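You operate a simulated robot arm through the tools that you are given. There is no shell and no other tool.

Carry out the task below with a simulated robot arm. There is one attempt and no reset: what you move stays moved.

## Task
Put things in order on the folding table top. At the end: the clear soup jar is on the green pesto tub; the short blue pad stands where the clear soup jar stood; the clear round bottle stands where the short blue pad stood; the clear cup is in the cream basket; whatever was shut is shut again. Leave all else as you found it, and nothing knocked over. Set down upright: soup jar.

It is judged by the outcome, as a careful person would: the job done as asked, and still so three seconds after it is handed in. It fails if anything else is knocked over, pushed out of place, dropped, spilled or broken.

## Robot
A 6-joint arm with a two-finger parallel gripper, fixed in place. Base frame: the origin is at the foot of the arm, x ahead of it, y to its left, z up; the work surface is at about z = 0. Readings come in mm, degrees, newtons and seconds.
With the tool pointing down near the work surface it reaches from about 140 to 580 mm from the base axis. Its first joint turns from -66.0 to 66.0 degrees. Payload 2.1 kg.
Tool frame: the origin (TCP) lies between the finger pads and is the grasp point; the fingertips stand 30 mm ahead of it; z points along the fingers, y is the line along which they close. The gripper opens to 94 mm. The fingers are 28 mm wide and 10 mm thick; the gripper's body (50 by 96 mm) begins 55 mm behind the TCP.
Orientation is that of the tool frame in the base frame, as a unit quaternion [x, y, z, w]. With the fingers straight down and closing along the base's y, the tool's x points along the base's -x, its y along +y and its z along -z.

## Interface
- The arm moves only by the tool drive_tool. Its argument "deltas" is a list of rows, each a list of 7 numbers: the shift along the tool's x, y, z in mm, then the turn, a rotation vector about the tool's x, y, z in degrees, then the gripper command, from -1 (shut) to 1 (fully open), values between in proportion. In form: [[tx, ty, tz, rx, ry, rz, grip], ...]. A call has 1 to 20 rows; each row shifts and turns the commanded pose from where the row before left it, along the tool's axes as they then stand. A row lasts 0.2 s, in which the tool goes at most 50 mm and 8.6 degrees; a call with a longer step from one row to the next is refused whole, and so is a gripper value outside its range. A pose out of reach is approached as far as the arm can. The call stops where the force on the tool passes 40 N (or 10 N more than at its start, if that is more) or the arm is blocked; 0.2 s more then pass. The fingers move at their own pace (about 72 mm/s each) and stop on an object; they squeeze with about 31 N. The grip force told is the motor's: it shows also when the fingers shut on nothing. Time passes only in rows, and 0.2 s behind the last, so rows that do not move let the fingers close. It gives the time, the measured TCP pose, the force on the tool (base axes), the opening and the grip force at its end, in the units of the frame above (readings bear some noise), with the torque about the TCP (base axes, N m) and any sound that the robot's microphone picked up.
- Cameras (640 x 400 px; columns grow to the right, rows downward): "scene" is fixed at [32.8, -361, 474]; the picture's right is [0.92, -0.40, 0.00], its down [-0.26, -0.60, -0.76] and it looks along [0.30, 0.69, -0.65] (base axes); focal length 241 px, centre (320, 200). "wrist" rides on the gripper at [76, 14, -102] in the tool frame; the picture's right is [-0.18, 0.98, 0.00], its down [-0.75, -0.14, -0.64] and it looks along [-0.63, -0.12, 0.77] (tool axes); focal length 243 px, centre (320, 200). There is no depth. A picture from a camera that has moved, and an enlarged one, comes with that camera's place and axes in the base frame and with its lens.
- camera(camera): a new picture of that camera. The clock stands still meanwhile.
- enlarge(camera, box): a new picture of the part [left, top, right, bottom] of that camera's present view, enlarged. The clock stands still meanwhile.
- sign_off(): hands the job in; it is judged then, once.

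Nothing tells you positions but the pictures and the camera data. Unless the task says otherwise, let go and move clear before handing in.

The tools are called as a command line: name --pt "numbers of a row" for each row, then --argument value for the rest, lists and objects as JSON in quotes. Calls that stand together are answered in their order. drive_tool: Moves the arm, as the interface text tells. Its arguments: {"type":"object","properties":{"deltas":{"type":"array","items":{"type":"array","items":{"type":"number"}}}},"required":["deltas"]} The other tools are called the same way: camera (camera) takes a picture; enlarge (camera, box) takes an enlarged picture of a part of a camera's view; sign_off () hands the job in.

At the start:

```text
t: 0.0
ee_pos: [296.4, 111.6, 300.2]
tool_rot: [0.0, 1.0, 0.001, 0.0]
contact_force: [0.4, 0.1, 0.2]
wrist_torque: [0.02, 0.03, -0.04]
opening: 94.0
finger_force: 0.1
```

scene: 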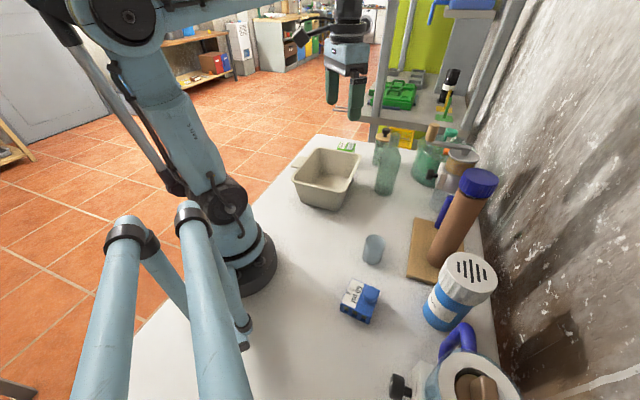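
wrist: 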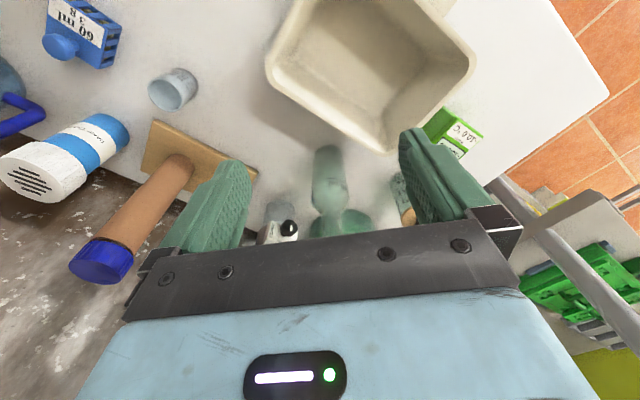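

I see a white table with a cream basket, a clear bottle, a cup, a blue block-like item, and several other things further off. I'll enlarge the views first to identify everything before I move.

enlarge --camera "scene" --box '[280, 110, 500, 250]'

enlarge --camera "scene" --box '[320, 220, 520, 400]'

enlarge --camera "wrist" --box '[200, 80, 520, 280]'

enlarge --camera "wrist" --box '[0, 0, 320, 280]'

```text
2.86 times, centred on (390, 180) of scene
camera zoom: at [32.8, -361.0, 474.0], right [0.92, -0.4, 0.0], down [-0.26, -0.6, -0.76], along [0.3, 0.69, -0.65], focal length 689 px, centre (120, 257)
```

zoom: 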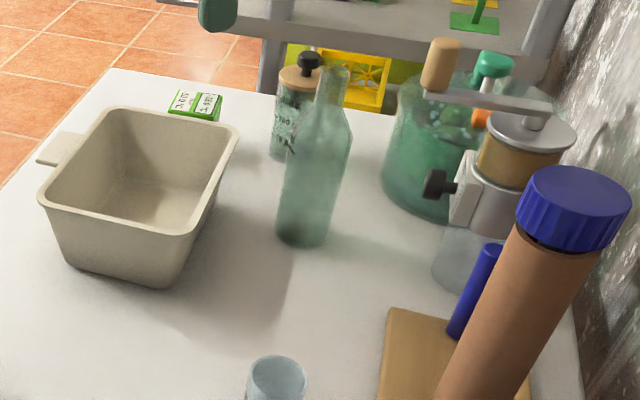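

```text
2.22 times, centred on (420, 310) of scene
camera zoom: at [32.8, -361.0, 474.0], right [0.92, -0.4, 0.0], down [-0.26, -0.6, -0.76], along [0.3, 0.69, -0.65], focal length 536 px, centre (98, -44)
```

zoom: 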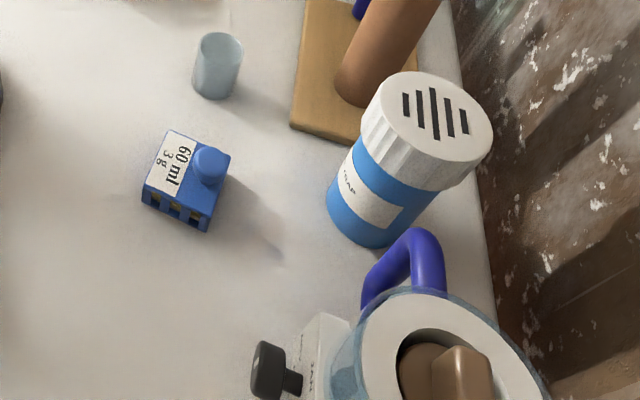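

```text
2.00 times, centred on (360, 180) of wrist
camera zoom: at [219.7, 126.4, 402.3], right [0.18, 0.98, 0.0], down [0.75, -0.14, 0.64], along [0.63, -0.12, -0.77], focal length 485 px, centre (240, 240)
```

zoom: 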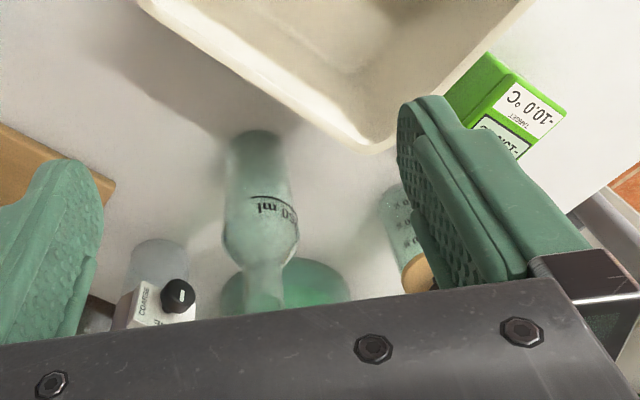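

```text
1.43 times, centred on (160, 140) of wrist
camera zoom: at [219.7, 126.4, 402.3], right [0.18, 0.98, 0.0], down [0.75, -0.14, 0.64], along [0.63, -0.12, -0.77], focal length 347 px, centre (549, 286)
```

zoom: 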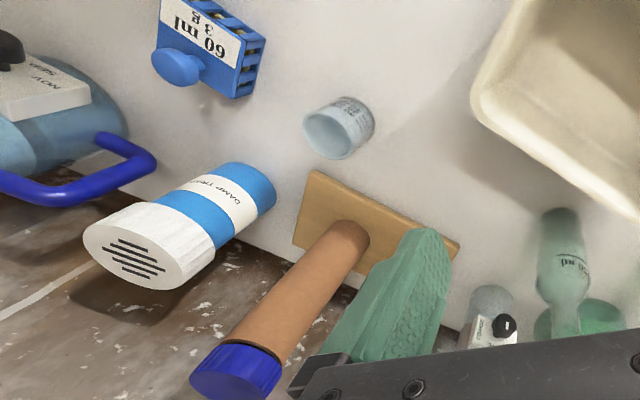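

I can make out the bottle, basket, cup, blue block and some jars at the far end. I'll back the arm away and look at the far end with the wrist camera.

drive_tool --pt "40 0 0 0 0 0 1" --pt "40 0 0 0 0 0 1" --pt "30 0 0 0 0 0 1" --pt "0 0 0 0 0 0 1"

camera --camera "wrist"

camera --camera "scene"

```text
t: 1.0
ee_pos: [186.0, 111.6, 299.0]
tool_rot: [0.0, 1.0, 0.001, 0.0]
contact_force: [0.3, 0.7, 0.1]
wrist_torque: [0.01, 0.0, -0.02]
opening: 93.9
finger_force: 0.1
```

```text
taken
camera wrist: at [109.9, 125.6, 401.6], right [0.18, 0.98, 0.0], down [0.75, -0.14, 0.64], along [0.63, -0.12, -0.77], focal length 243 px, centre (320, 200)
```

wrist: 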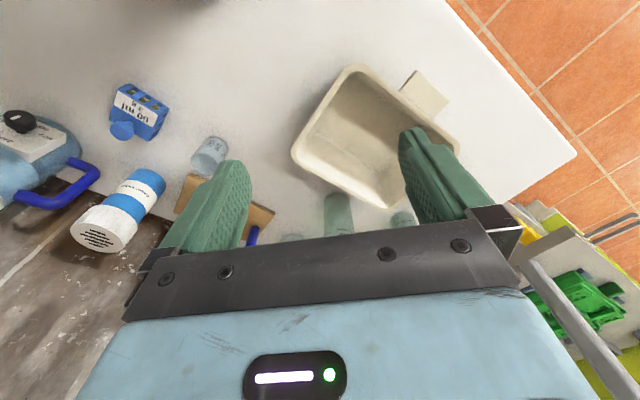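

```text
taken
```

scene: 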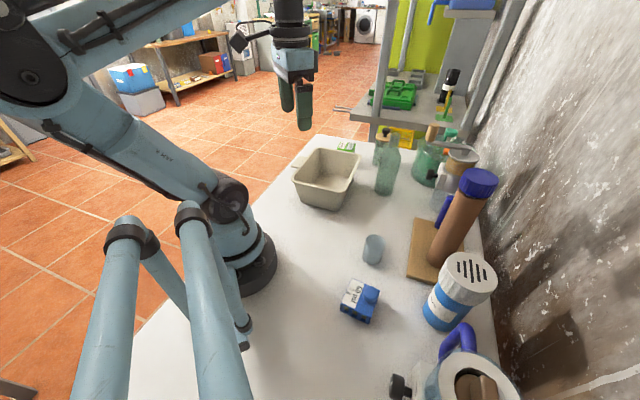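

The wrist view is upside-down, with far objects hidden by the gripper. I'll move forward at a safe height to see the far end.

drive_tool --pt "0 0 -40 0 0 0 1" --pt "-40 0 0 0 0 0 1" --pt "-40 0 0 0 0 0 1" --pt "-40 0 0 0 0 0 1" --pt "-40 0 0 0 0 0 1" --pt "-40 0 0 0 0 0 1" --pt "-20 0 0 0 0 0 1" --pt "0 0 0 0 0 0 1"

camera --camera "wrist"

camera --camera "scene"

```text
t: 2.8
ee_pos: [407.7, 111.6, 340.0]
tool_rot: [-0.001, 1.0, 0.0, 0.0]
contact_force: [0.0, 0.7, 0.0]
wrist_torque: [0.03, 0.0, 0.03]
opening: 94.1
finger_force: 0.1
```

```text
taken
camera wrist: at [330.3, 126.0, 442.3], right [0.18, 0.98, 0.0], down [0.75, -0.14, 0.64], along [0.63, -0.12, -0.77], focal length 243 px, centre (320, 200)
```

wrist: 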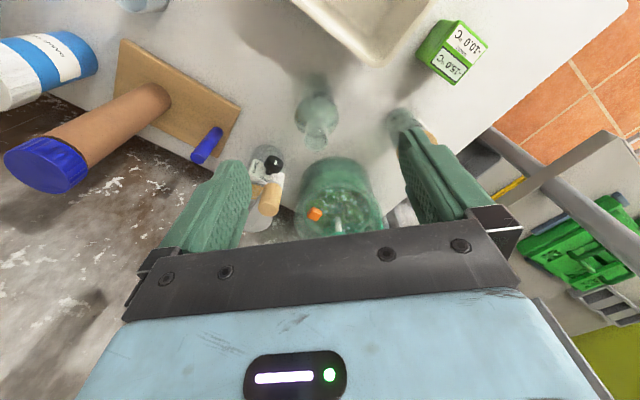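

```text
taken
```

scene: 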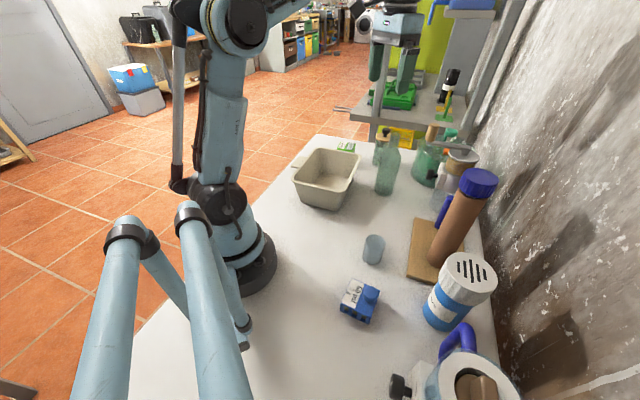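

Now the far end is in view. I'll enlarge it to identify the jar, tub and bottle.

enlarge --camera "wrist" --box '[230, 60, 510, 240]'

enlarge --camera "scene" --box '[330, 120, 490, 220]'

```text
2.22 times, centred on (370, 150) of wrist
camera zoom: at [330.3, 126.0, 442.3], right [0.18, 0.98, 0.0], down [0.75, -0.14, 0.64], along [0.63, -0.12, -0.77], focal length 539 px, centre (209, 311)
```

zoom: 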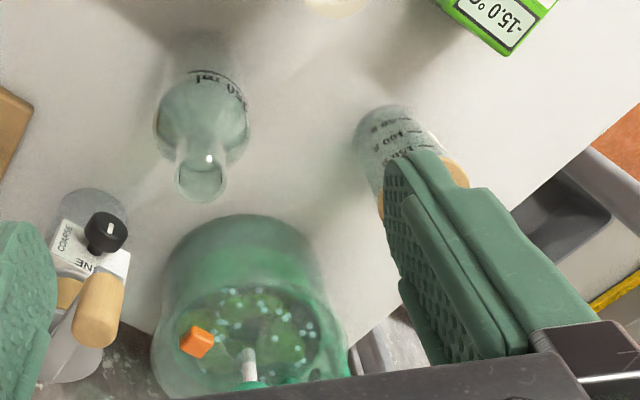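

```text
4.00 times, centred on (410, 170) of scene
camera zoom: at [32.8, -361.0, 474.0], right [0.92, -0.4, 0.0], down [-0.26, -0.6, -0.76], along [0.3, 0.69, -0.65], focal length 965 px, centre (-40, 320)
```

zoom: 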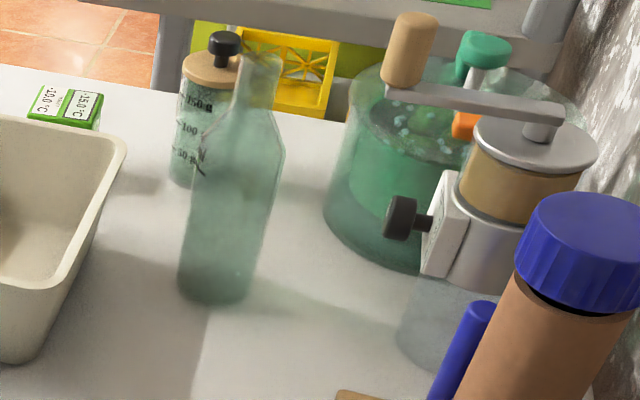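

The far end holds a bottle, a graduated corked jar, a grinder, a green vat and a green display box. I'll go to the right side, keeping high, to look at the near-end objects.

drive_tool --pt "40 0 0 0 0 0 1" --pt "40 0 0 0 0 0 1" --pt "40 0 0 0 0 0 1" --pt "30 -30 0 0 0 0 1" --pt "0 -40 0 0 0 0 1" --pt "0 -40 0 0 0 0 1" --pt "0 -40 0 0 0 0 1" --pt "0 -40 0 0 0 0 1" --pt "0 -40 0 0 0 0 1" --pt "0 -40 0 0 0 0 1" --pt "0 -40 0 0 0 0 1" --pt "0 0 0 0 0 0 1"

camera --camera "wrist"

camera --camera "scene"

```text
t: 5.4
ee_pos: [256.8, -198.1, 339.1]
tool_rot: [-0.001, 1.0, 0.0, 0.0]
contact_force: [0.5, -0.1, -0.3]
wrist_torque: [-0.04, 0.0, -0.01]
opening: 93.9
finger_force: 0.1
```

```text
taken
camera wrist: at [180.0, -184.3, 442.0], right [0.18, 0.98, 0.0], down [0.75, -0.14, 0.64], along [0.63, -0.12, -0.77], focal length 243 px, centre (320, 200)
```

wrist: 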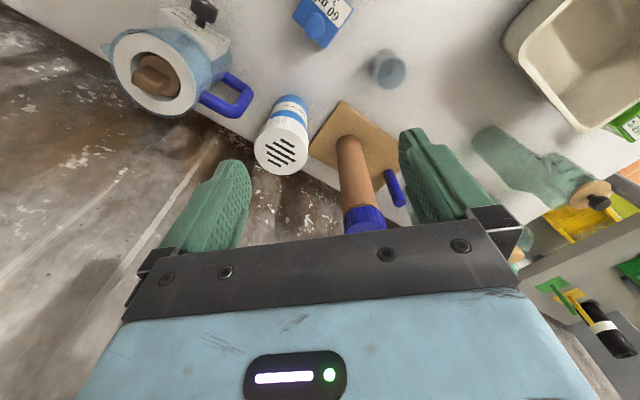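

```text
taken
```

scene: 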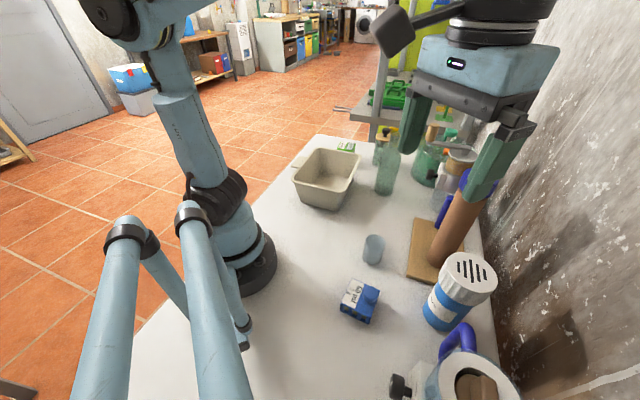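

enlarge --camera "wrist" --box '[90, 0, 410, 180]'

enlarge --camera "scene" --box '[320, 260, 400, 340]'

enlarge --camera "scene" --box '[380, 320, 540, 400]'

```text
2.00 times, centred on (250, 90) of wrist
camera zoom: at [180.0, -184.3, 442.0], right [0.18, 0.98, 0.0], down [0.75, -0.14, 0.64], along [0.63, -0.12, -0.77], focal length 485 px, centre (460, 420)
```

zoom: 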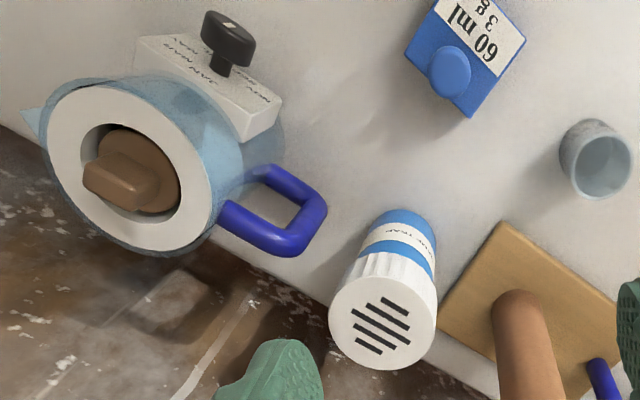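

```text
5.00 times, centred on (360, 300) of scene
camera zoom: at [32.8, -361.1, 474.0], right [0.92, -0.4, 0.0], down [-0.26, -0.6, -0.76], along [0.3, 0.69, -0.65], focal length 1206 px, centre (120, -300)
```

zoom: 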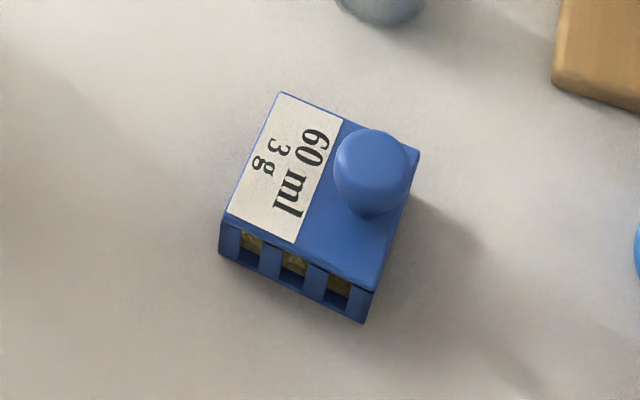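

```text
4.00 times, centred on (460, 360) of scene
camera zoom: at [32.8, -361.1, 474.0], right [0.92, -0.4, 0.0], down [-0.26, -0.6, -0.76], along [0.3, 0.69, -0.65], focal length 965 px, centre (-240, -440)
```

zoom: 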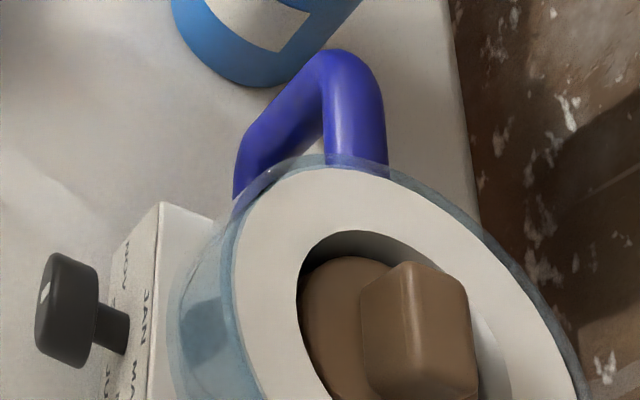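

I see a water-filter jug, a damp trap and a board with a cylinder at the near end, and the "60 ml 3 g" blue block, which I take to be the pad. I'll go back to the left to check the green box, corked jar and vat up close.

drive_tool --pt "0 48 0 0 0 0 1" --pt "0 48 0 0 0 0 1" --pt "0 48 0 0 0 0 1" --pt "0 48 0 0 0 0 1" --pt "0 48 0 0 0 0 1" --pt "0 48 0 0 0 0 1" --pt "0 48 0 0 0 0 1" --pt "0 48 0 0 0 0 1" --pt "-20 44 0 0 0 0 1" --pt "-40 20 0 0 0 0 1" --pt "-50 0 0 0 0 0 1" --pt "0 0 0 0 0 0 1" --pt "0 0 0 0 0 0 1"

camera --camera "wrist"

camera --camera "scene"

```text
t: 8.2
ee_pos: [365.6, 249.8, 340.9]
tool_rot: [0.0, 1.0, 0.001, -0.001]
contact_force: [0.0, 0.4, 0.1]
wrist_torque: [0.01, -0.02, -0.01]
opening: 93.9
finger_force: 0.1
```

```text
taken
camera wrist: at [289.7, 264.3, 442.8], right [0.18, 0.98, 0.0], down [0.75, -0.14, 0.64], along [0.63, -0.12, -0.77], focal length 243 px, centre (320, 200)
```

wrist: 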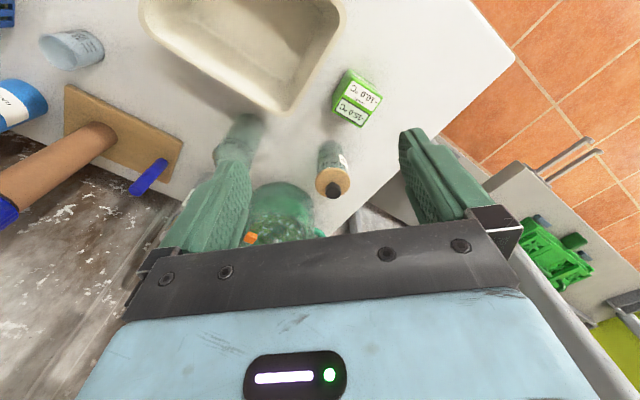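

```text
taken
```

scene: 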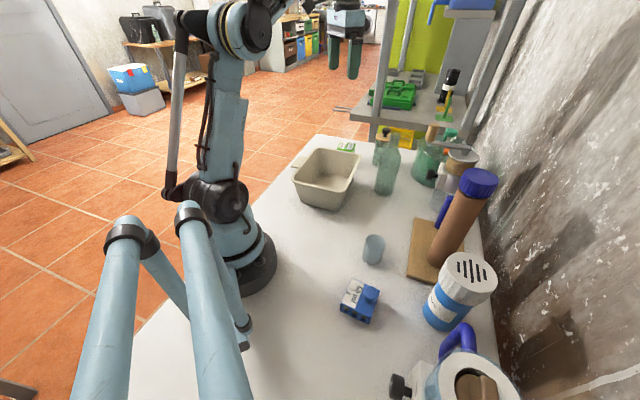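

enlarge --camera "wrist" --box '[300, 60, 420, 210]'

enlarge --camera "wrist" --box '[210, 100, 370, 250]'

enlarge --camera "scene" --box '[330, 125, 410, 175]'

```text
2.67 times, centred on (360, 135) of wrist
camera zoom: at [289.7, 264.3, 442.8], right [0.18, 0.98, 0.0], down [0.75, -0.14, 0.64], along [0.63, -0.12, -0.77], focal length 647 px, centre (213, 373)
```

zoom: 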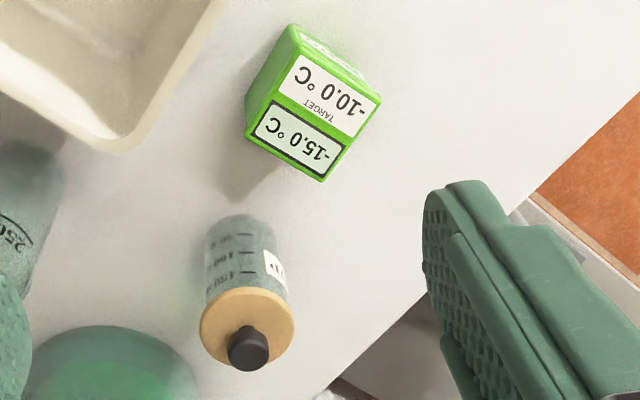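

```text
2.67 times, centred on (290, 175) of wrist
camera zoom: at [289.7, 264.3, 442.8], right [0.18, 0.98, 0.0], down [0.75, -0.14, 0.64], along [0.63, -0.12, -0.77], focal length 647 px, centre (400, 267)
```

zoom: 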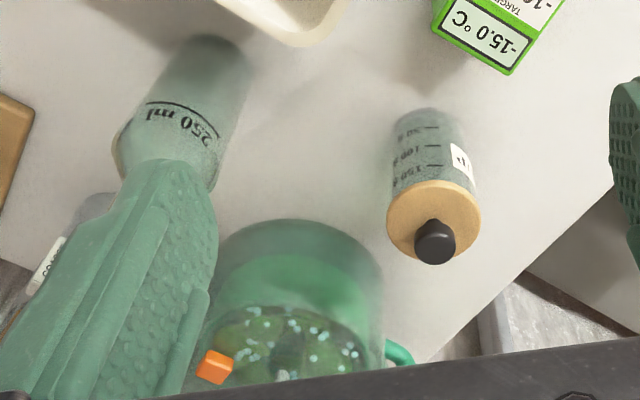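

```text
8.00 times, centred on (370, 150) of scene
camera zoom: at [32.8, -361.0, 474.0], right [0.92, -0.4, 0.0], down [-0.26, -0.6, -0.76], along [0.3, 0.69, -0.65], focal length 1930 px, centre (-80, 600)
```

zoom: 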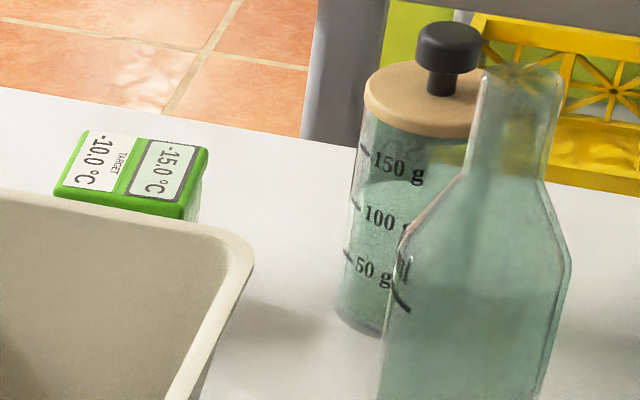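

The corked jar carries a side label and the green box has one too. I'll move lower and nearer to read them.

drive_tool --pt "40 20 0 0 0 0 1" --pt "40 20 0 0 0 0 1" --pt "10 0 40 0 0 0 1" --pt "0 0 40 0 0 0 1" --pt "0 0 20 0 0 0 1" --pt "0 0 0 0 0 0 1" --pt "0 0 0 0 0 0 1"

camera --camera "wrist"

enlarge --camera "wrist" --box '[240, 80, 440, 240]'

```text
t: 9.8
ee_pos: [275.1, 290.8, 239.6]
tool_rot: [-0.001, 1.0, 0.001, 0.0]
contact_force: [-0.7, -0.2, -0.4]
wrist_torque: [-0.03, 0.0, -0.04]
opening: 94.2
finger_force: 0.0
```

```text
taken
camera wrist: at [199.7, 304.8, 342.2], right [0.18, 0.98, 0.0], down [0.75, -0.14, 0.64], along [0.63, -0.12, -0.77], focal length 243 px, centre (320, 200)
```

wrist: 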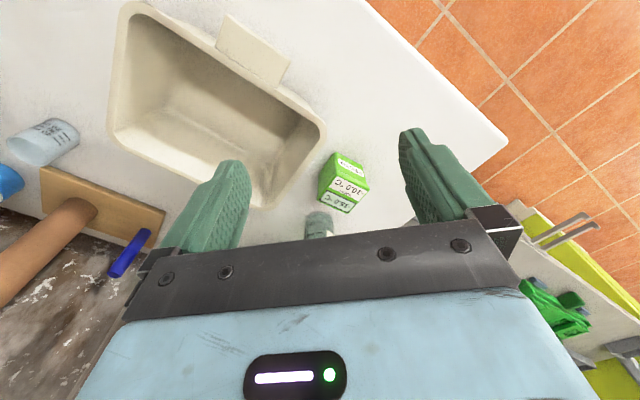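

```text
2.50 times, centred on (340, 160) of wrist
camera zoom: at [199.7, 304.8, 342.2], right [0.18, 0.98, 0.0], down [0.75, -0.14, 0.64], along [0.63, -0.12, -0.77], focal length 606 px, centre (270, 300)
```

zoom: 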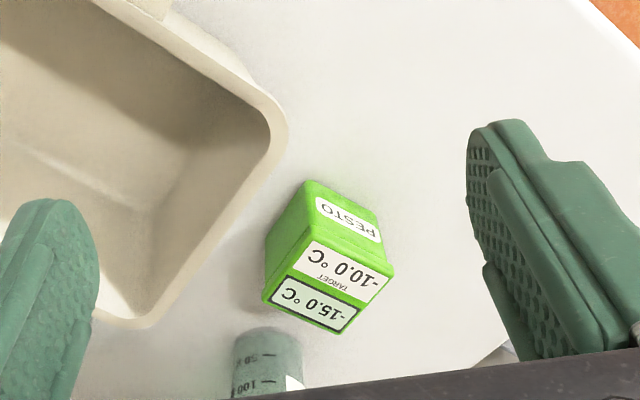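

The green box is labelled PESTO, so it is the green pesto tub, and the corked graduated jar should be the soup jar. I'll shift left to confirm the jar's label and get better geometry.

drive_tool --pt "0 0 -40 0 0 0 1" --pt "-30 20 -20 0 0 0 1" --pt "-40 20 0 0 0 0 1" --pt "-35 10 0 0 0 0 1" --pt "0 0 0 0 0 0 1" --pt "0 0 0 0 0 0 1"

camera --camera "wrist"

enlarge --camera "wrist" --box '[230, 60, 390, 220]'

```text
t: 11.2
ee_pos: [381.1, 340.9, 300.0]
tool_rot: [0.0, 1.0, 0.001, 0.0]
contact_force: [-0.6, 0.6, 0.0]
wrist_torque: [0.0, 0.02, 0.01]
opening: 94.0
finger_force: 0.1
```

```text
taken
camera wrist: at [304.2, 354.6, 402.0], right [0.18, 0.98, 0.0], down [0.75, -0.14, 0.64], along [0.63, -0.12, -0.77], focal length 243 px, centre (320, 200)
```

wrist: 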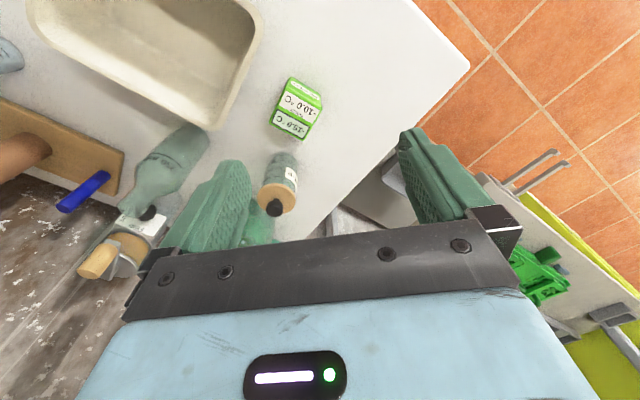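

```text
2.50 times, centred on (310, 140) of wrist
camera zoom: at [304.2, 354.6, 402.0], right [0.18, 0.98, 0.0], down [0.75, -0.14, 0.64], along [0.63, -0.12, -0.77], focal length 606 px, centre (345, 350)
```

zoom: 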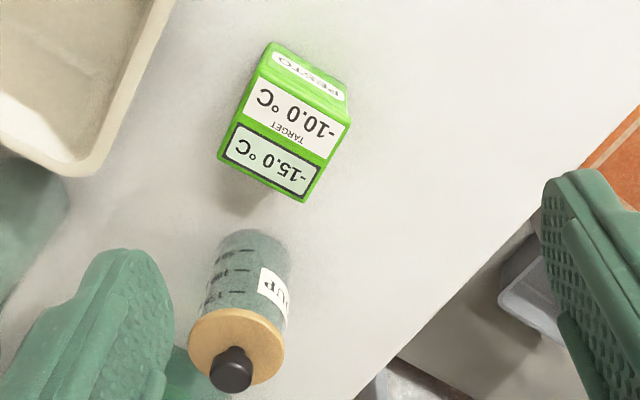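

The jar label ends in "UP", so it is the soup jar. I'll zoom further for accurate dimensions.

enlarge --camera "wrist" --box '[250, 140, 320, 220]'

enlarge --camera "wrist" --box '[260, 65, 340, 145]'

```text
5.00 times, centred on (285, 180) of wrist
camera zoom: at [304.2, 354.6, 402.0], right [0.18, 0.98, 0.0], down [0.75, -0.14, 0.64], along [0.63, -0.12, -0.77], focal length 1213 px, centre (495, 300)
```

zoom: 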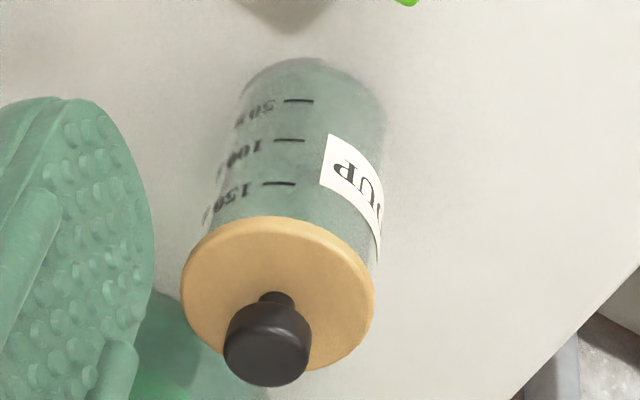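

```text
5.00 times, centred on (300, 105) of wrist
camera zoom: at [304.2, 354.6, 402.0], right [0.18, 0.98, 0.0], down [0.75, -0.14, 0.64], along [0.63, -0.12, -0.77], focal length 1213 px, centre (420, 675)
```

zoom: 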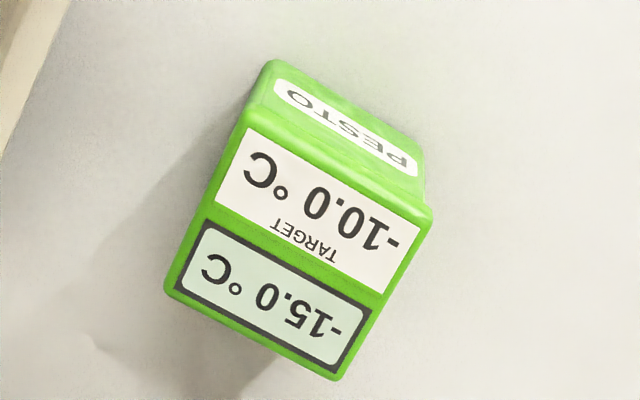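

Jar: base centre about (532, 242), Ø≈53, lid Ø≈61 at z≈106, knob top ≈129. Tub: centre about (425, 297), about 55 mm square, 60 high. Next I'll look closely at the cup and pad.

drive_tool --pt "45 -20 0 0 0 0 1" --pt "45 -20 0 0 0 0 1" --pt "45 -30 0 0 0 0 1" --pt "30 -40 0 0 0 0 1" --pt "15 -45 0 0 0 0 1" --pt "0 -48 0 0 0 0 1" --pt "0 -48 0 0 0 0 1" --pt "0 -48 0 0 0 0 1" --pt "0 -48 0 0 0 0 1" --pt "0 -48 30 0 0 0 1" --pt "0 -48 40 0 0 0 1" --pt "0 -8 30 0 0 0 1" --pt "0 0 0 0 0 0 1" --pt "0 0 0 0 0 0 1"

camera --camera "wrist"

camera --camera "scene"

```text
refused: row 3 steps farther than a row can; nothing moved
```

```text
taken
camera wrist: at [304.2, 354.6, 402.0], right [0.18, 0.98, 0.0], down [0.75, -0.14, 0.64], along [0.63, -0.12, -0.77], focal length 243 px, centre (320, 200)
```

wrist: 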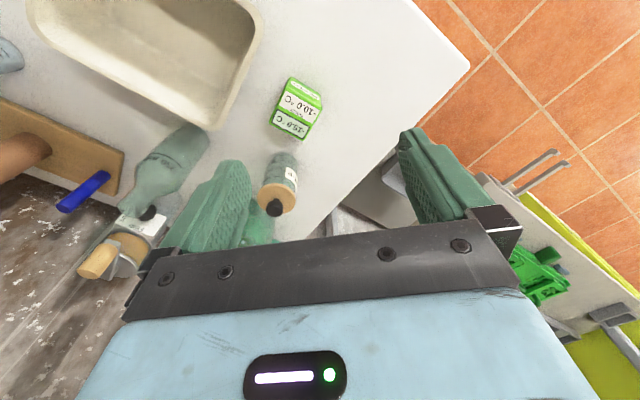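

```text
taken
```

scene: 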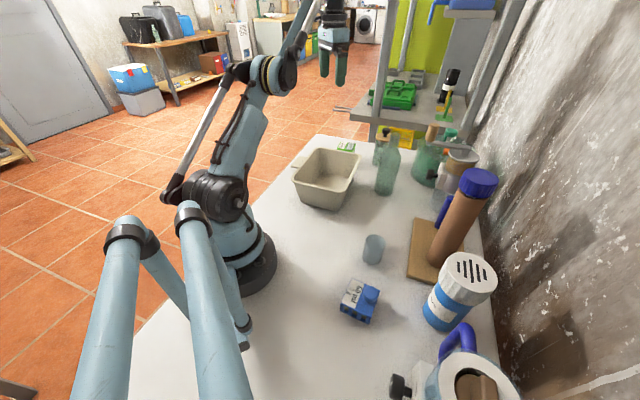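

That call had too long a step, so nothing moved. I'll repeat the same path in smaller steps.

drive_tool --pt "40 -25 0 0 0 0 1" --pt "40 -25 0 0 0 0 1" --pt "35 -32 0 0 0 0 1" --pt "30 -35 0 0 0 0 1" --pt "25 -40 0 0 0 0 1" --pt "11 -45 0 0 0 0 1" --pt "0 -48 0 0 0 0 1" --pt "0 -48 0 0 0 0 1" --pt "0 -48 0 0 0 0 1" --pt "0 -40 25 0 0 0 1" --pt "0 -35 30 0 0 0 1" --pt "0 -30 35 0 0 0 1" --pt "0 0 10 0 0 0 1" --pt "0 0 0 0 0 0 1"

camera --camera "wrist"

camera --camera "scene"

```text
t: 14.2
ee_pos: [438.1, 40.2, 348.6]
tool_rot: [0.0, 1.0, 0.0, -0.001]
contact_force: [-0.1, -0.3, 0.0]
wrist_torque: [0.04, 0.0, 0.02]
opening: 94.0
finger_force: 0.1
out of reach, approached as far as the arm can: row 2, 3, 4, 5, 6, 7, 8, 9, 10, 11, 12, 13
```

```text
taken
camera wrist: at [362.2, 54.1, 450.5], right [0.18, 0.98, 0.0], down [0.75, -0.14, 0.64], along [0.63, -0.12, -0.77], focal length 243 px, centre (320, 200)
```

wrist: 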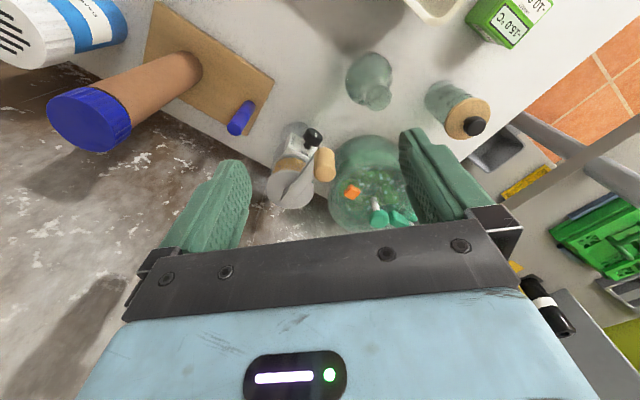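

```text
taken
```

scene: 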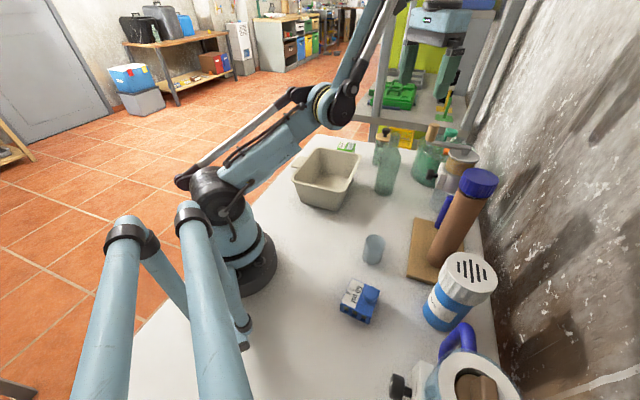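

The arm reported out of reach and ended up somewhere unexpected, though clear of everything. I'll send a null row to see where the commanded pose stands.

drive_tool --pt "0 0 0 0 0 0 1" --pt "0 0 0 0 0 0 1"

```text
t: 14.8
ee_pos: [436.8, 40.2, 347.6]
tool_rot: [0.0, 1.0, 0.0, 0.0]
contact_force: [0.4, -0.1, 0.4]
wrist_torque: [0.03, -0.02, 0.0]
opening: 93.9
finger_force: 0.1
```

drive_tool --pt "20 0 0 0 0 0 1" --pt "20 0 0 0 0 0 1" --pt "0 0 0 0 0 0 1"

```text
t: 15.6
ee_pos: [427.6, 42.9, 365.6]
tool_rot: [0.0, 1.0, 0.0, 0.0]
contact_force: [0.4, -0.2, 0.3]
wrist_torque: [0.0, 0.0, -0.01]
opening: 93.7
finger_force: 0.1
out of reach, approached as far as the arm can: row 1, 2
```

The arm seems to have flipped into another elbow configuration near full stretch. I'll look at it before correcting.

camera --camera "scene"

```text
taken
```

scene: 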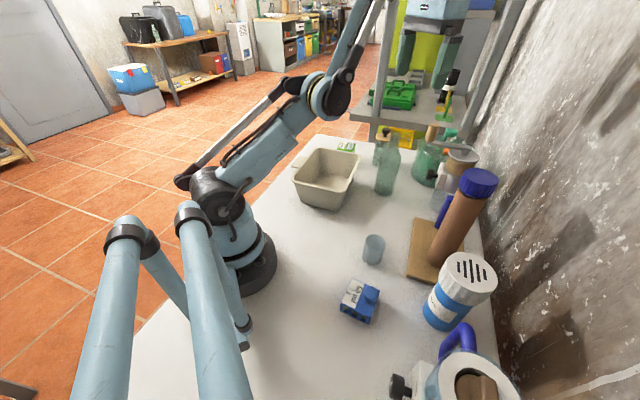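

The arm is bent elbow-down. I'll stretch it outward at height to straighten it, then try to come back elbow-up.

drive_tool --pt "-30 0 0 0 0 0 1" --pt "-30 0 0 0 0 0 1" --pt "-30 0 0 0 0 0 1" --pt "0 0 0 0 0 0 1"

camera --camera "scene"

```text
t: 16.6
ee_pos: [473.6, 40.2, 343.6]
tool_rot: [0.0, 1.0, 0.001, 0.0]
contact_force: [-0.1, 0.4, 0.9]
wrist_torque: [0.0, 0.0, -0.01]
opening: 94.0
finger_force: 0.1
out of reach, approached as far as the arm can: row 1, 2, 3
```

```text
taken
```

scene: 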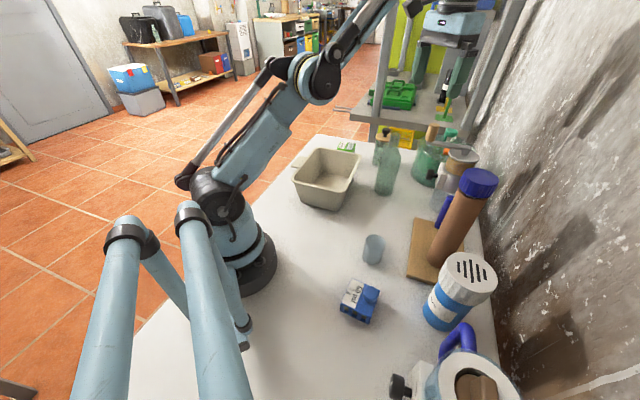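

drive_tool --pt "0 0 15 0 0 0 1" --pt "15 0 15 0 0 0 1" --pt "25 0 0 0 0 0 1" --pt "30 0 0 0 0 0 1" --pt "0 0 0 0 0 0 1"

camera --camera "scene"

```text
t: 17.8
ee_pos: [446.2, 45.9, 328.8]
tool_rot: [0.001, 1.0, 0.0, -0.001]
contact_force: [-0.8, 0.9, 1.0]
wrist_torque: [-0.02, -0.01, 0.0]
opening: 93.9
finger_force: 0.1
out of reach, approached as far as the arm can: row 3, 4
```

```text
taken
```

scene: 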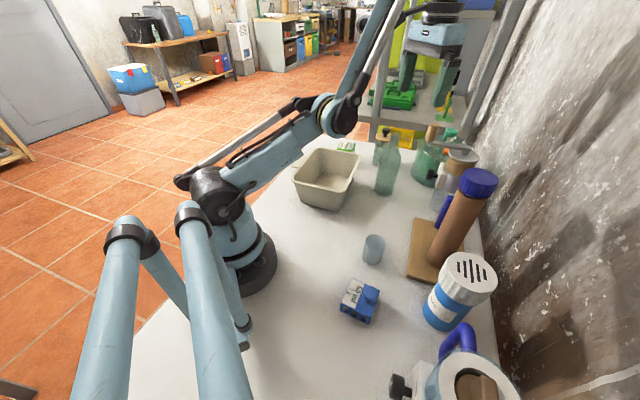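

Still elbow-down. I'll stretch again, then pitch the fingers inward while coming back, which should push the elbow up.

drive_tool --pt "-20 0 -15 0 0 0 1" --pt "-30 0 0 0 0 0 1" --pt "-30 0 0 0 0 0 1" --pt "20 0 0 0 8 0 1" --pt "25 0 0 0 8 0 1" --pt "25 0 0 0 8 0 1" --pt "0 0 0 0 0 0 1"

camera --camera "scene"

```text
t: 19.2
ee_pos: [422.4, 43.1, 334.5]
tool_rot: [0.007, 0.985, 0.0, -0.174]
contact_force: [4.1, 12.1, -4.7]
wrist_torque: [-1.76, 0.42, -0.53]
opening: 93.8
finger_force: 0.0
out of reach, approached as far as the arm can: row 2, 3, 4
stopped in row 6: the force on the tool passed its limit at 111 N (the readings are from after the stop); the commanded pose is now the measured one
```

```text
taken
```

scene: 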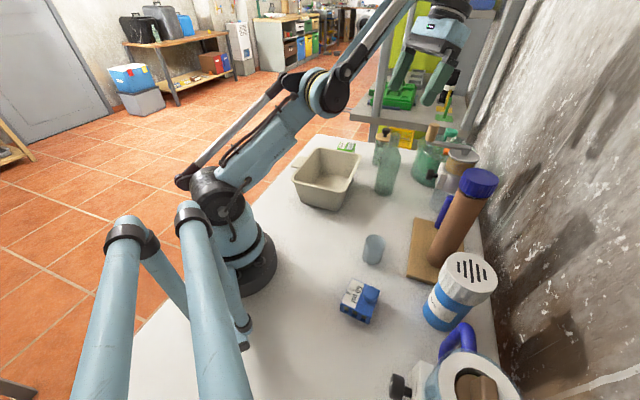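

The force limit tripped, probably the folded wrist touching the forearm, as nothing on the table looks disturbed. I'll pitch back the other way and recheck.

drive_tool --pt "-10 0 0 0 -4 0 1" --pt "-10 0 0 0 -8 0 1" --pt "0 0 0 0 0 0 1"

camera --camera "wrist"

camera --camera "scene"

```text
t: 20.0
ee_pos: [441.0, 43.0, 328.4]
tool_rot: [0.005, 0.998, 0.0, -0.069]
contact_force: [0.0, -0.8, -0.4]
wrist_torque: [-0.02, -0.02, 0.03]
opening: 94.2
finger_force: 0.0
```

```text
taken
camera wrist: at [379.7, 58.4, 440.5], right [0.19, 0.98, -0.03], down [0.83, -0.15, 0.53], along [0.52, -0.12, -0.85], focal length 243 px, centre (320, 200)
```

wrist: 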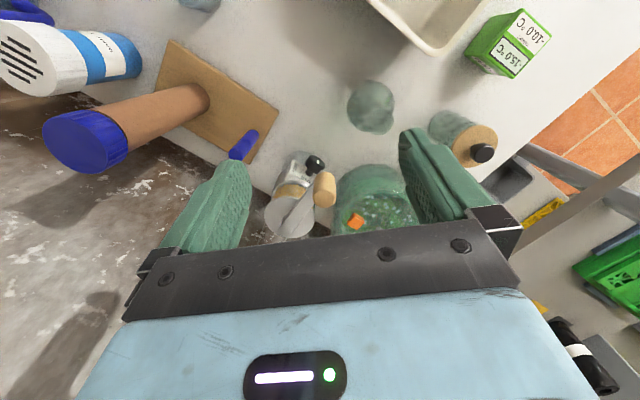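

```text
taken
```

scene: 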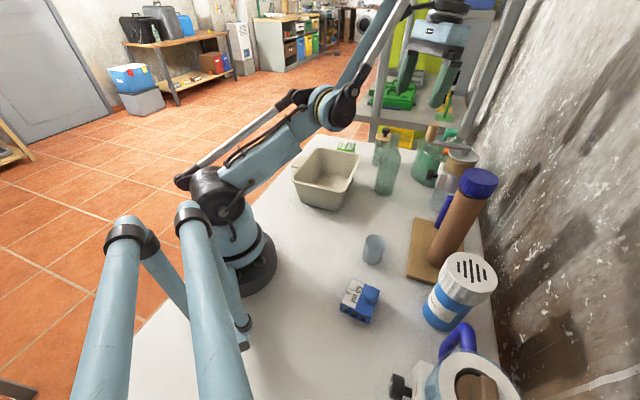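

Everything is clear and force-free now. I'll return to vertical and stretch again in smaller steps, watching the elbow.

drive_tool --pt "-10 0 0 0 -8 0 1" --pt "-30 0 -10 0 0 0 1" --pt "-40 0 -10 0 0 0 1" --pt "-40 0 0 0 0 0 1" --pt "-40 0 0 0 0 0 1" --pt "0 0 0 0 0 0 1" --pt "0 0 0 0 0 0 1"

camera --camera "scene"

```text
t: 21.6
ee_pos: [508.6, 37.8, 296.0]
tool_rot: [0.005, 1.0, -0.001, 0.0]
contact_force: [-0.9, -0.5, -0.8]
wrist_torque: [-0.01, 0.0, -0.01]
opening: 94.1
finger_force: 0.1
out of reach, approached as far as the arm can: row 3, 4, 5
```

```text
taken
```

scene: 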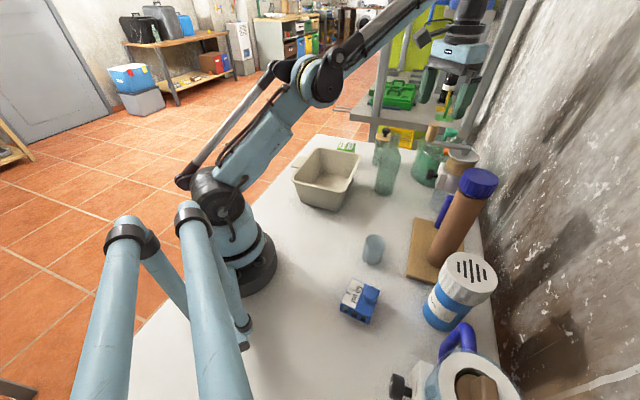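

The elbow now looks to be on the upper side. I'll come back inward in small steps and check.

drive_tool --pt "8 0 0 0 0 0 1" --pt "12 0 0 0 0 0 1" --pt "20 0 0 0 0 0 1" --pt "25 0 0 0 0 0 1" --pt "25 0 0 0 0 0 1" --pt "0 0 0 0 0 0 1"

camera --camera "scene"

```text
t: 23.0
ee_pos: [416.5, 37.9, 298.0]
tool_rot: [0.005, 1.0, -0.001, -0.001]
contact_force: [-0.2, 0.5, 0.0]
wrist_torque: [-0.01, -0.01, 0.01]
opening: 94.3
finger_force: 0.2
```

```text
taken
```

scene: 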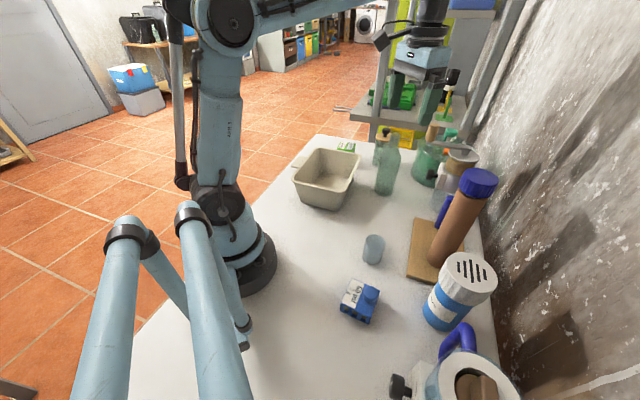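

The elbow is back up and normal motion is restored; I'll keep away from full stretch from here. Now over to view the cup and pad closely.

drive_tool --pt "40 0 0 0 0 0 1" --pt "40 -10 0 0 0 0 1" --pt "40 -25 0 0 0 0 1" --pt "40 -25 0 0 0 0 1" --pt "40 -25 0 0 0 0 1" --pt "16 -40 10 0 0 0 1" --pt "0 -25 40 0 0 0 1" --pt "0 0 45 0 0 0 1" --pt "0 0 0 0 0 0 1"

camera --camera "wrist"

```text
t: 25.0
ee_pos: [197.7, -110.4, 203.4]
tool_rot: [0.005, 1.0, -0.001, -0.001]
contact_force: [-0.6, 0.4, -1.0]
wrist_torque: [-0.02, 0.02, 0.0]
opening: 94.3
finger_force: 0.1
```

```text
taken
camera wrist: at [122.6, -95.2, 306.0], right [0.19, 0.98, 0.0], down [0.75, -0.15, 0.64], along [0.63, -0.13, -0.77], focal length 243 px, centre (320, 200)
```

wrist: 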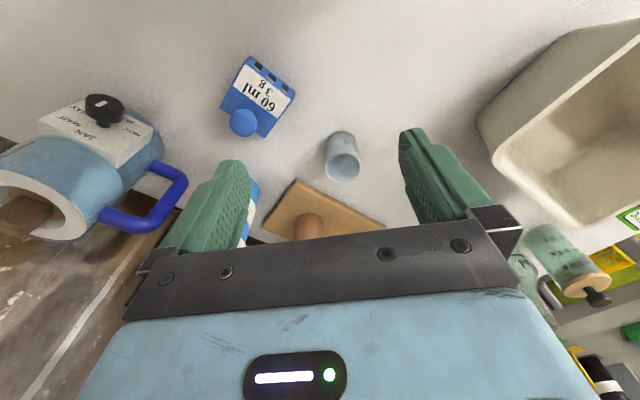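

enlarge --camera "wrist" --box '[300, 110, 380, 200]'

enlarge --camera "wrist" --box '[205, 40, 315, 150]'

enlarge --camera "wrist" --box '[440, 0, 640, 240]'

enlarge --camera "scene" --box '[340, 225, 410, 275]'

```text
4.44 times, centred on (340, 155) of wrist
camera zoom: at [122.6, -95.2, 306.0], right [0.19, 0.98, 0.0], down [0.75, -0.15, 0.64], along [0.63, -0.13, -0.77], focal length 1078 px, centre (231, 400)
```

zoom: 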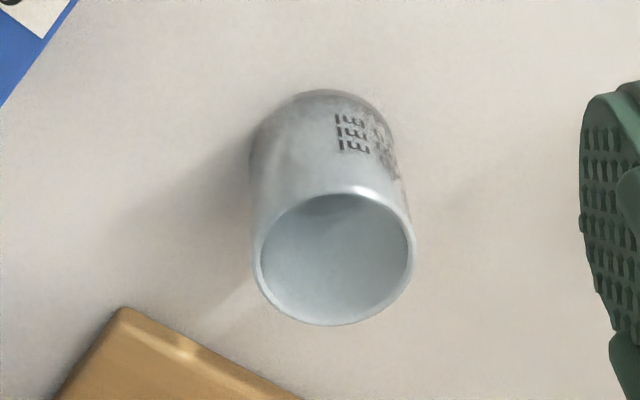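

```text
3.64 times, centred on (260, 95) of wrist
camera zoom: at [122.6, -95.2, 306.0], right [0.19, 0.98, 0.0], down [0.75, -0.15, 0.64], along [0.63, -0.13, -0.77], focal length 882 px, centre (538, 582)
```

zoom: 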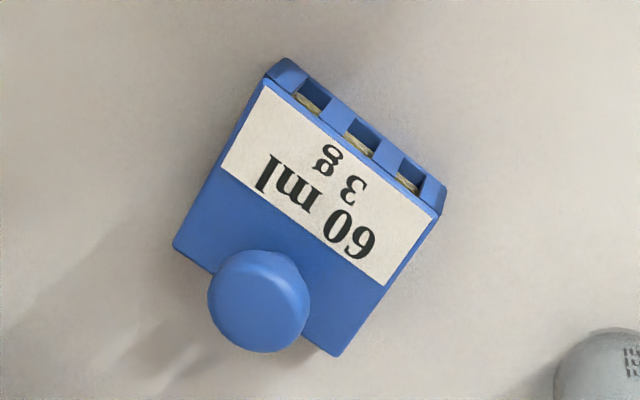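

```text
1.67 times, centred on (540, 120) of wrist
camera zoom: at [122.6, -95.2, 306.0], right [0.19, 0.98, 0.0], down [0.75, -0.15, 0.64], along [0.63, -0.13, -0.77], focal length 404 px, centre (-47, 333)
```

zoom: 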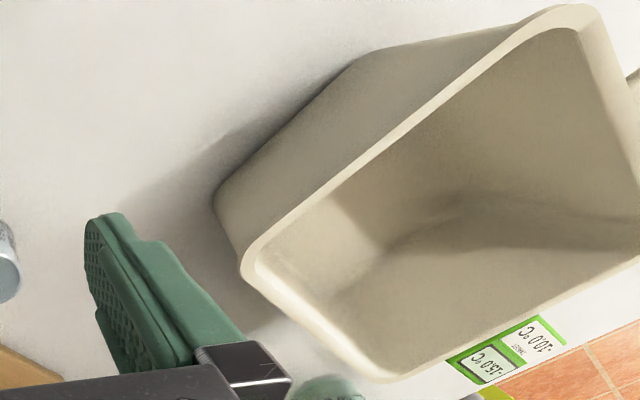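

```text
8.00 times, centred on (375, 250) of scene
camera zoom: at [32.8, -361.0, 474.0], right [0.92, -0.4, 0.0], down [-0.26, -0.6, -0.76], along [0.3, 0.69, -0.65], focal length 1930 px, centre (-120, -200)
```

zoom: 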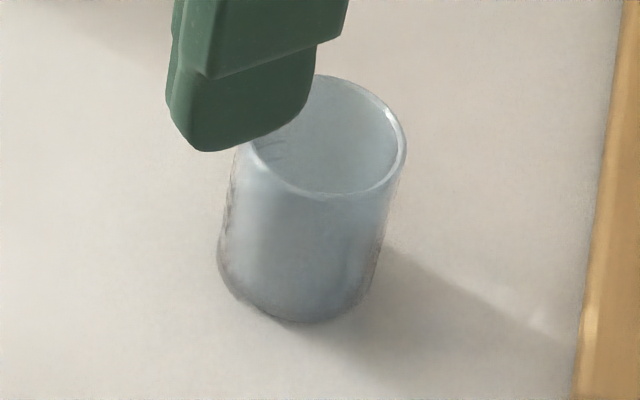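

The cup is at about (280, -100), Ø43, 58 tall. The pad's centre is about (197.5, -184.5), roughly 58 mm square and 28 high with a knob to about 60. Next I'll look down into the basket to plan where the cup goes.

drive_tool --pt "0 20 -40 0 0 0 0.5" --pt "0 40 -20 0 0 0 0.5" --pt "0 48 0 0 0 0 0.5" --pt "0 48 0 0 0 0 0.5" --pt "0 48 0 0 0 0 0.5" --pt "0 40 0 0 0 0 0.5" --pt "0 0 0 0 0 0 0.5"

camera --camera "wrist"

```text
t: 26.6
ee_pos: [203.7, 135.0, 262.4]
tool_rot: [0.004, 1.0, 0.0, 0.0]
contact_force: [0.1, 0.1, 0.1]
wrist_torque: [0.01, 0.0, 0.0]
opening: 70.6
finger_force: 0.1
```

```text
taken
camera wrist: at [126.8, 150.0, 365.5], right [0.19, 0.98, 0.0], down [0.75, -0.15, 0.64], along [0.63, -0.13, -0.77], focal length 243 px, centre (320, 200)
```

wrist: 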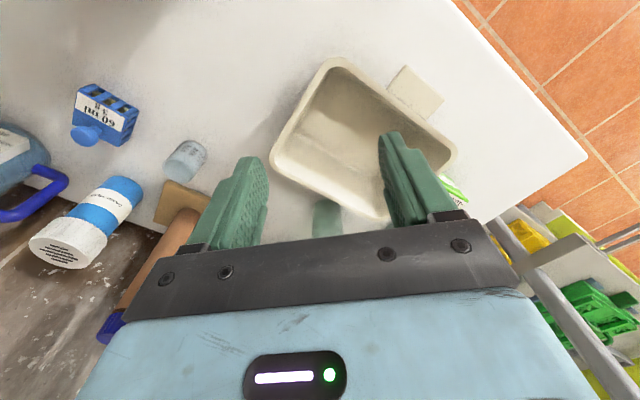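

enlarge --camera "wrist" --box '[260, 45, 470, 225]'

```text
2.22 times, centred on (365, 135) of wrist
camera zoom: at [126.8, 150.0, 365.5], right [0.19, 0.98, 0.0], down [0.75, -0.15, 0.64], along [0.63, -0.13, -0.77], focal length 539 px, centre (220, 344)
```

zoom: 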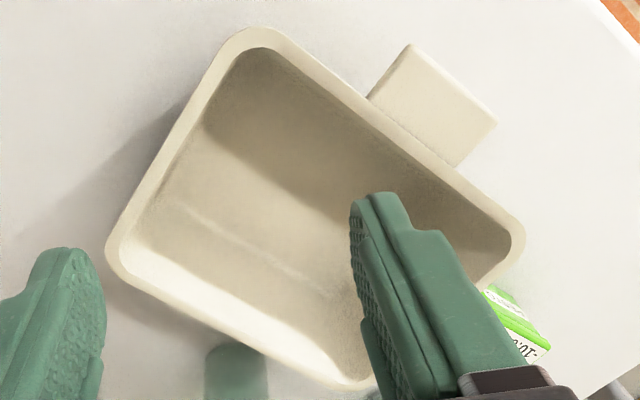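

I'll check the basket's rim height in the scene view.

enlarge --camera "scene" --box '[285, 140, 365, 220]'

```text
5.00 times, centred on (325, 180) of scene
camera zoom: at [32.8, -361.0, 474.0], right [0.92, -0.4, 0.0], down [-0.26, -0.6, -0.76], along [0.3, 0.69, -0.65], focal length 1206 px, centre (295, 300)
```

zoom: 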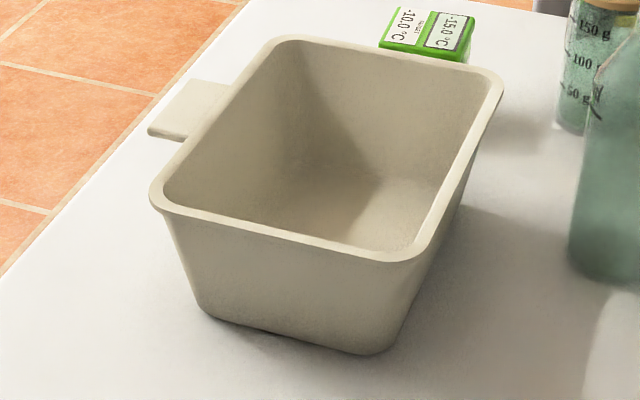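

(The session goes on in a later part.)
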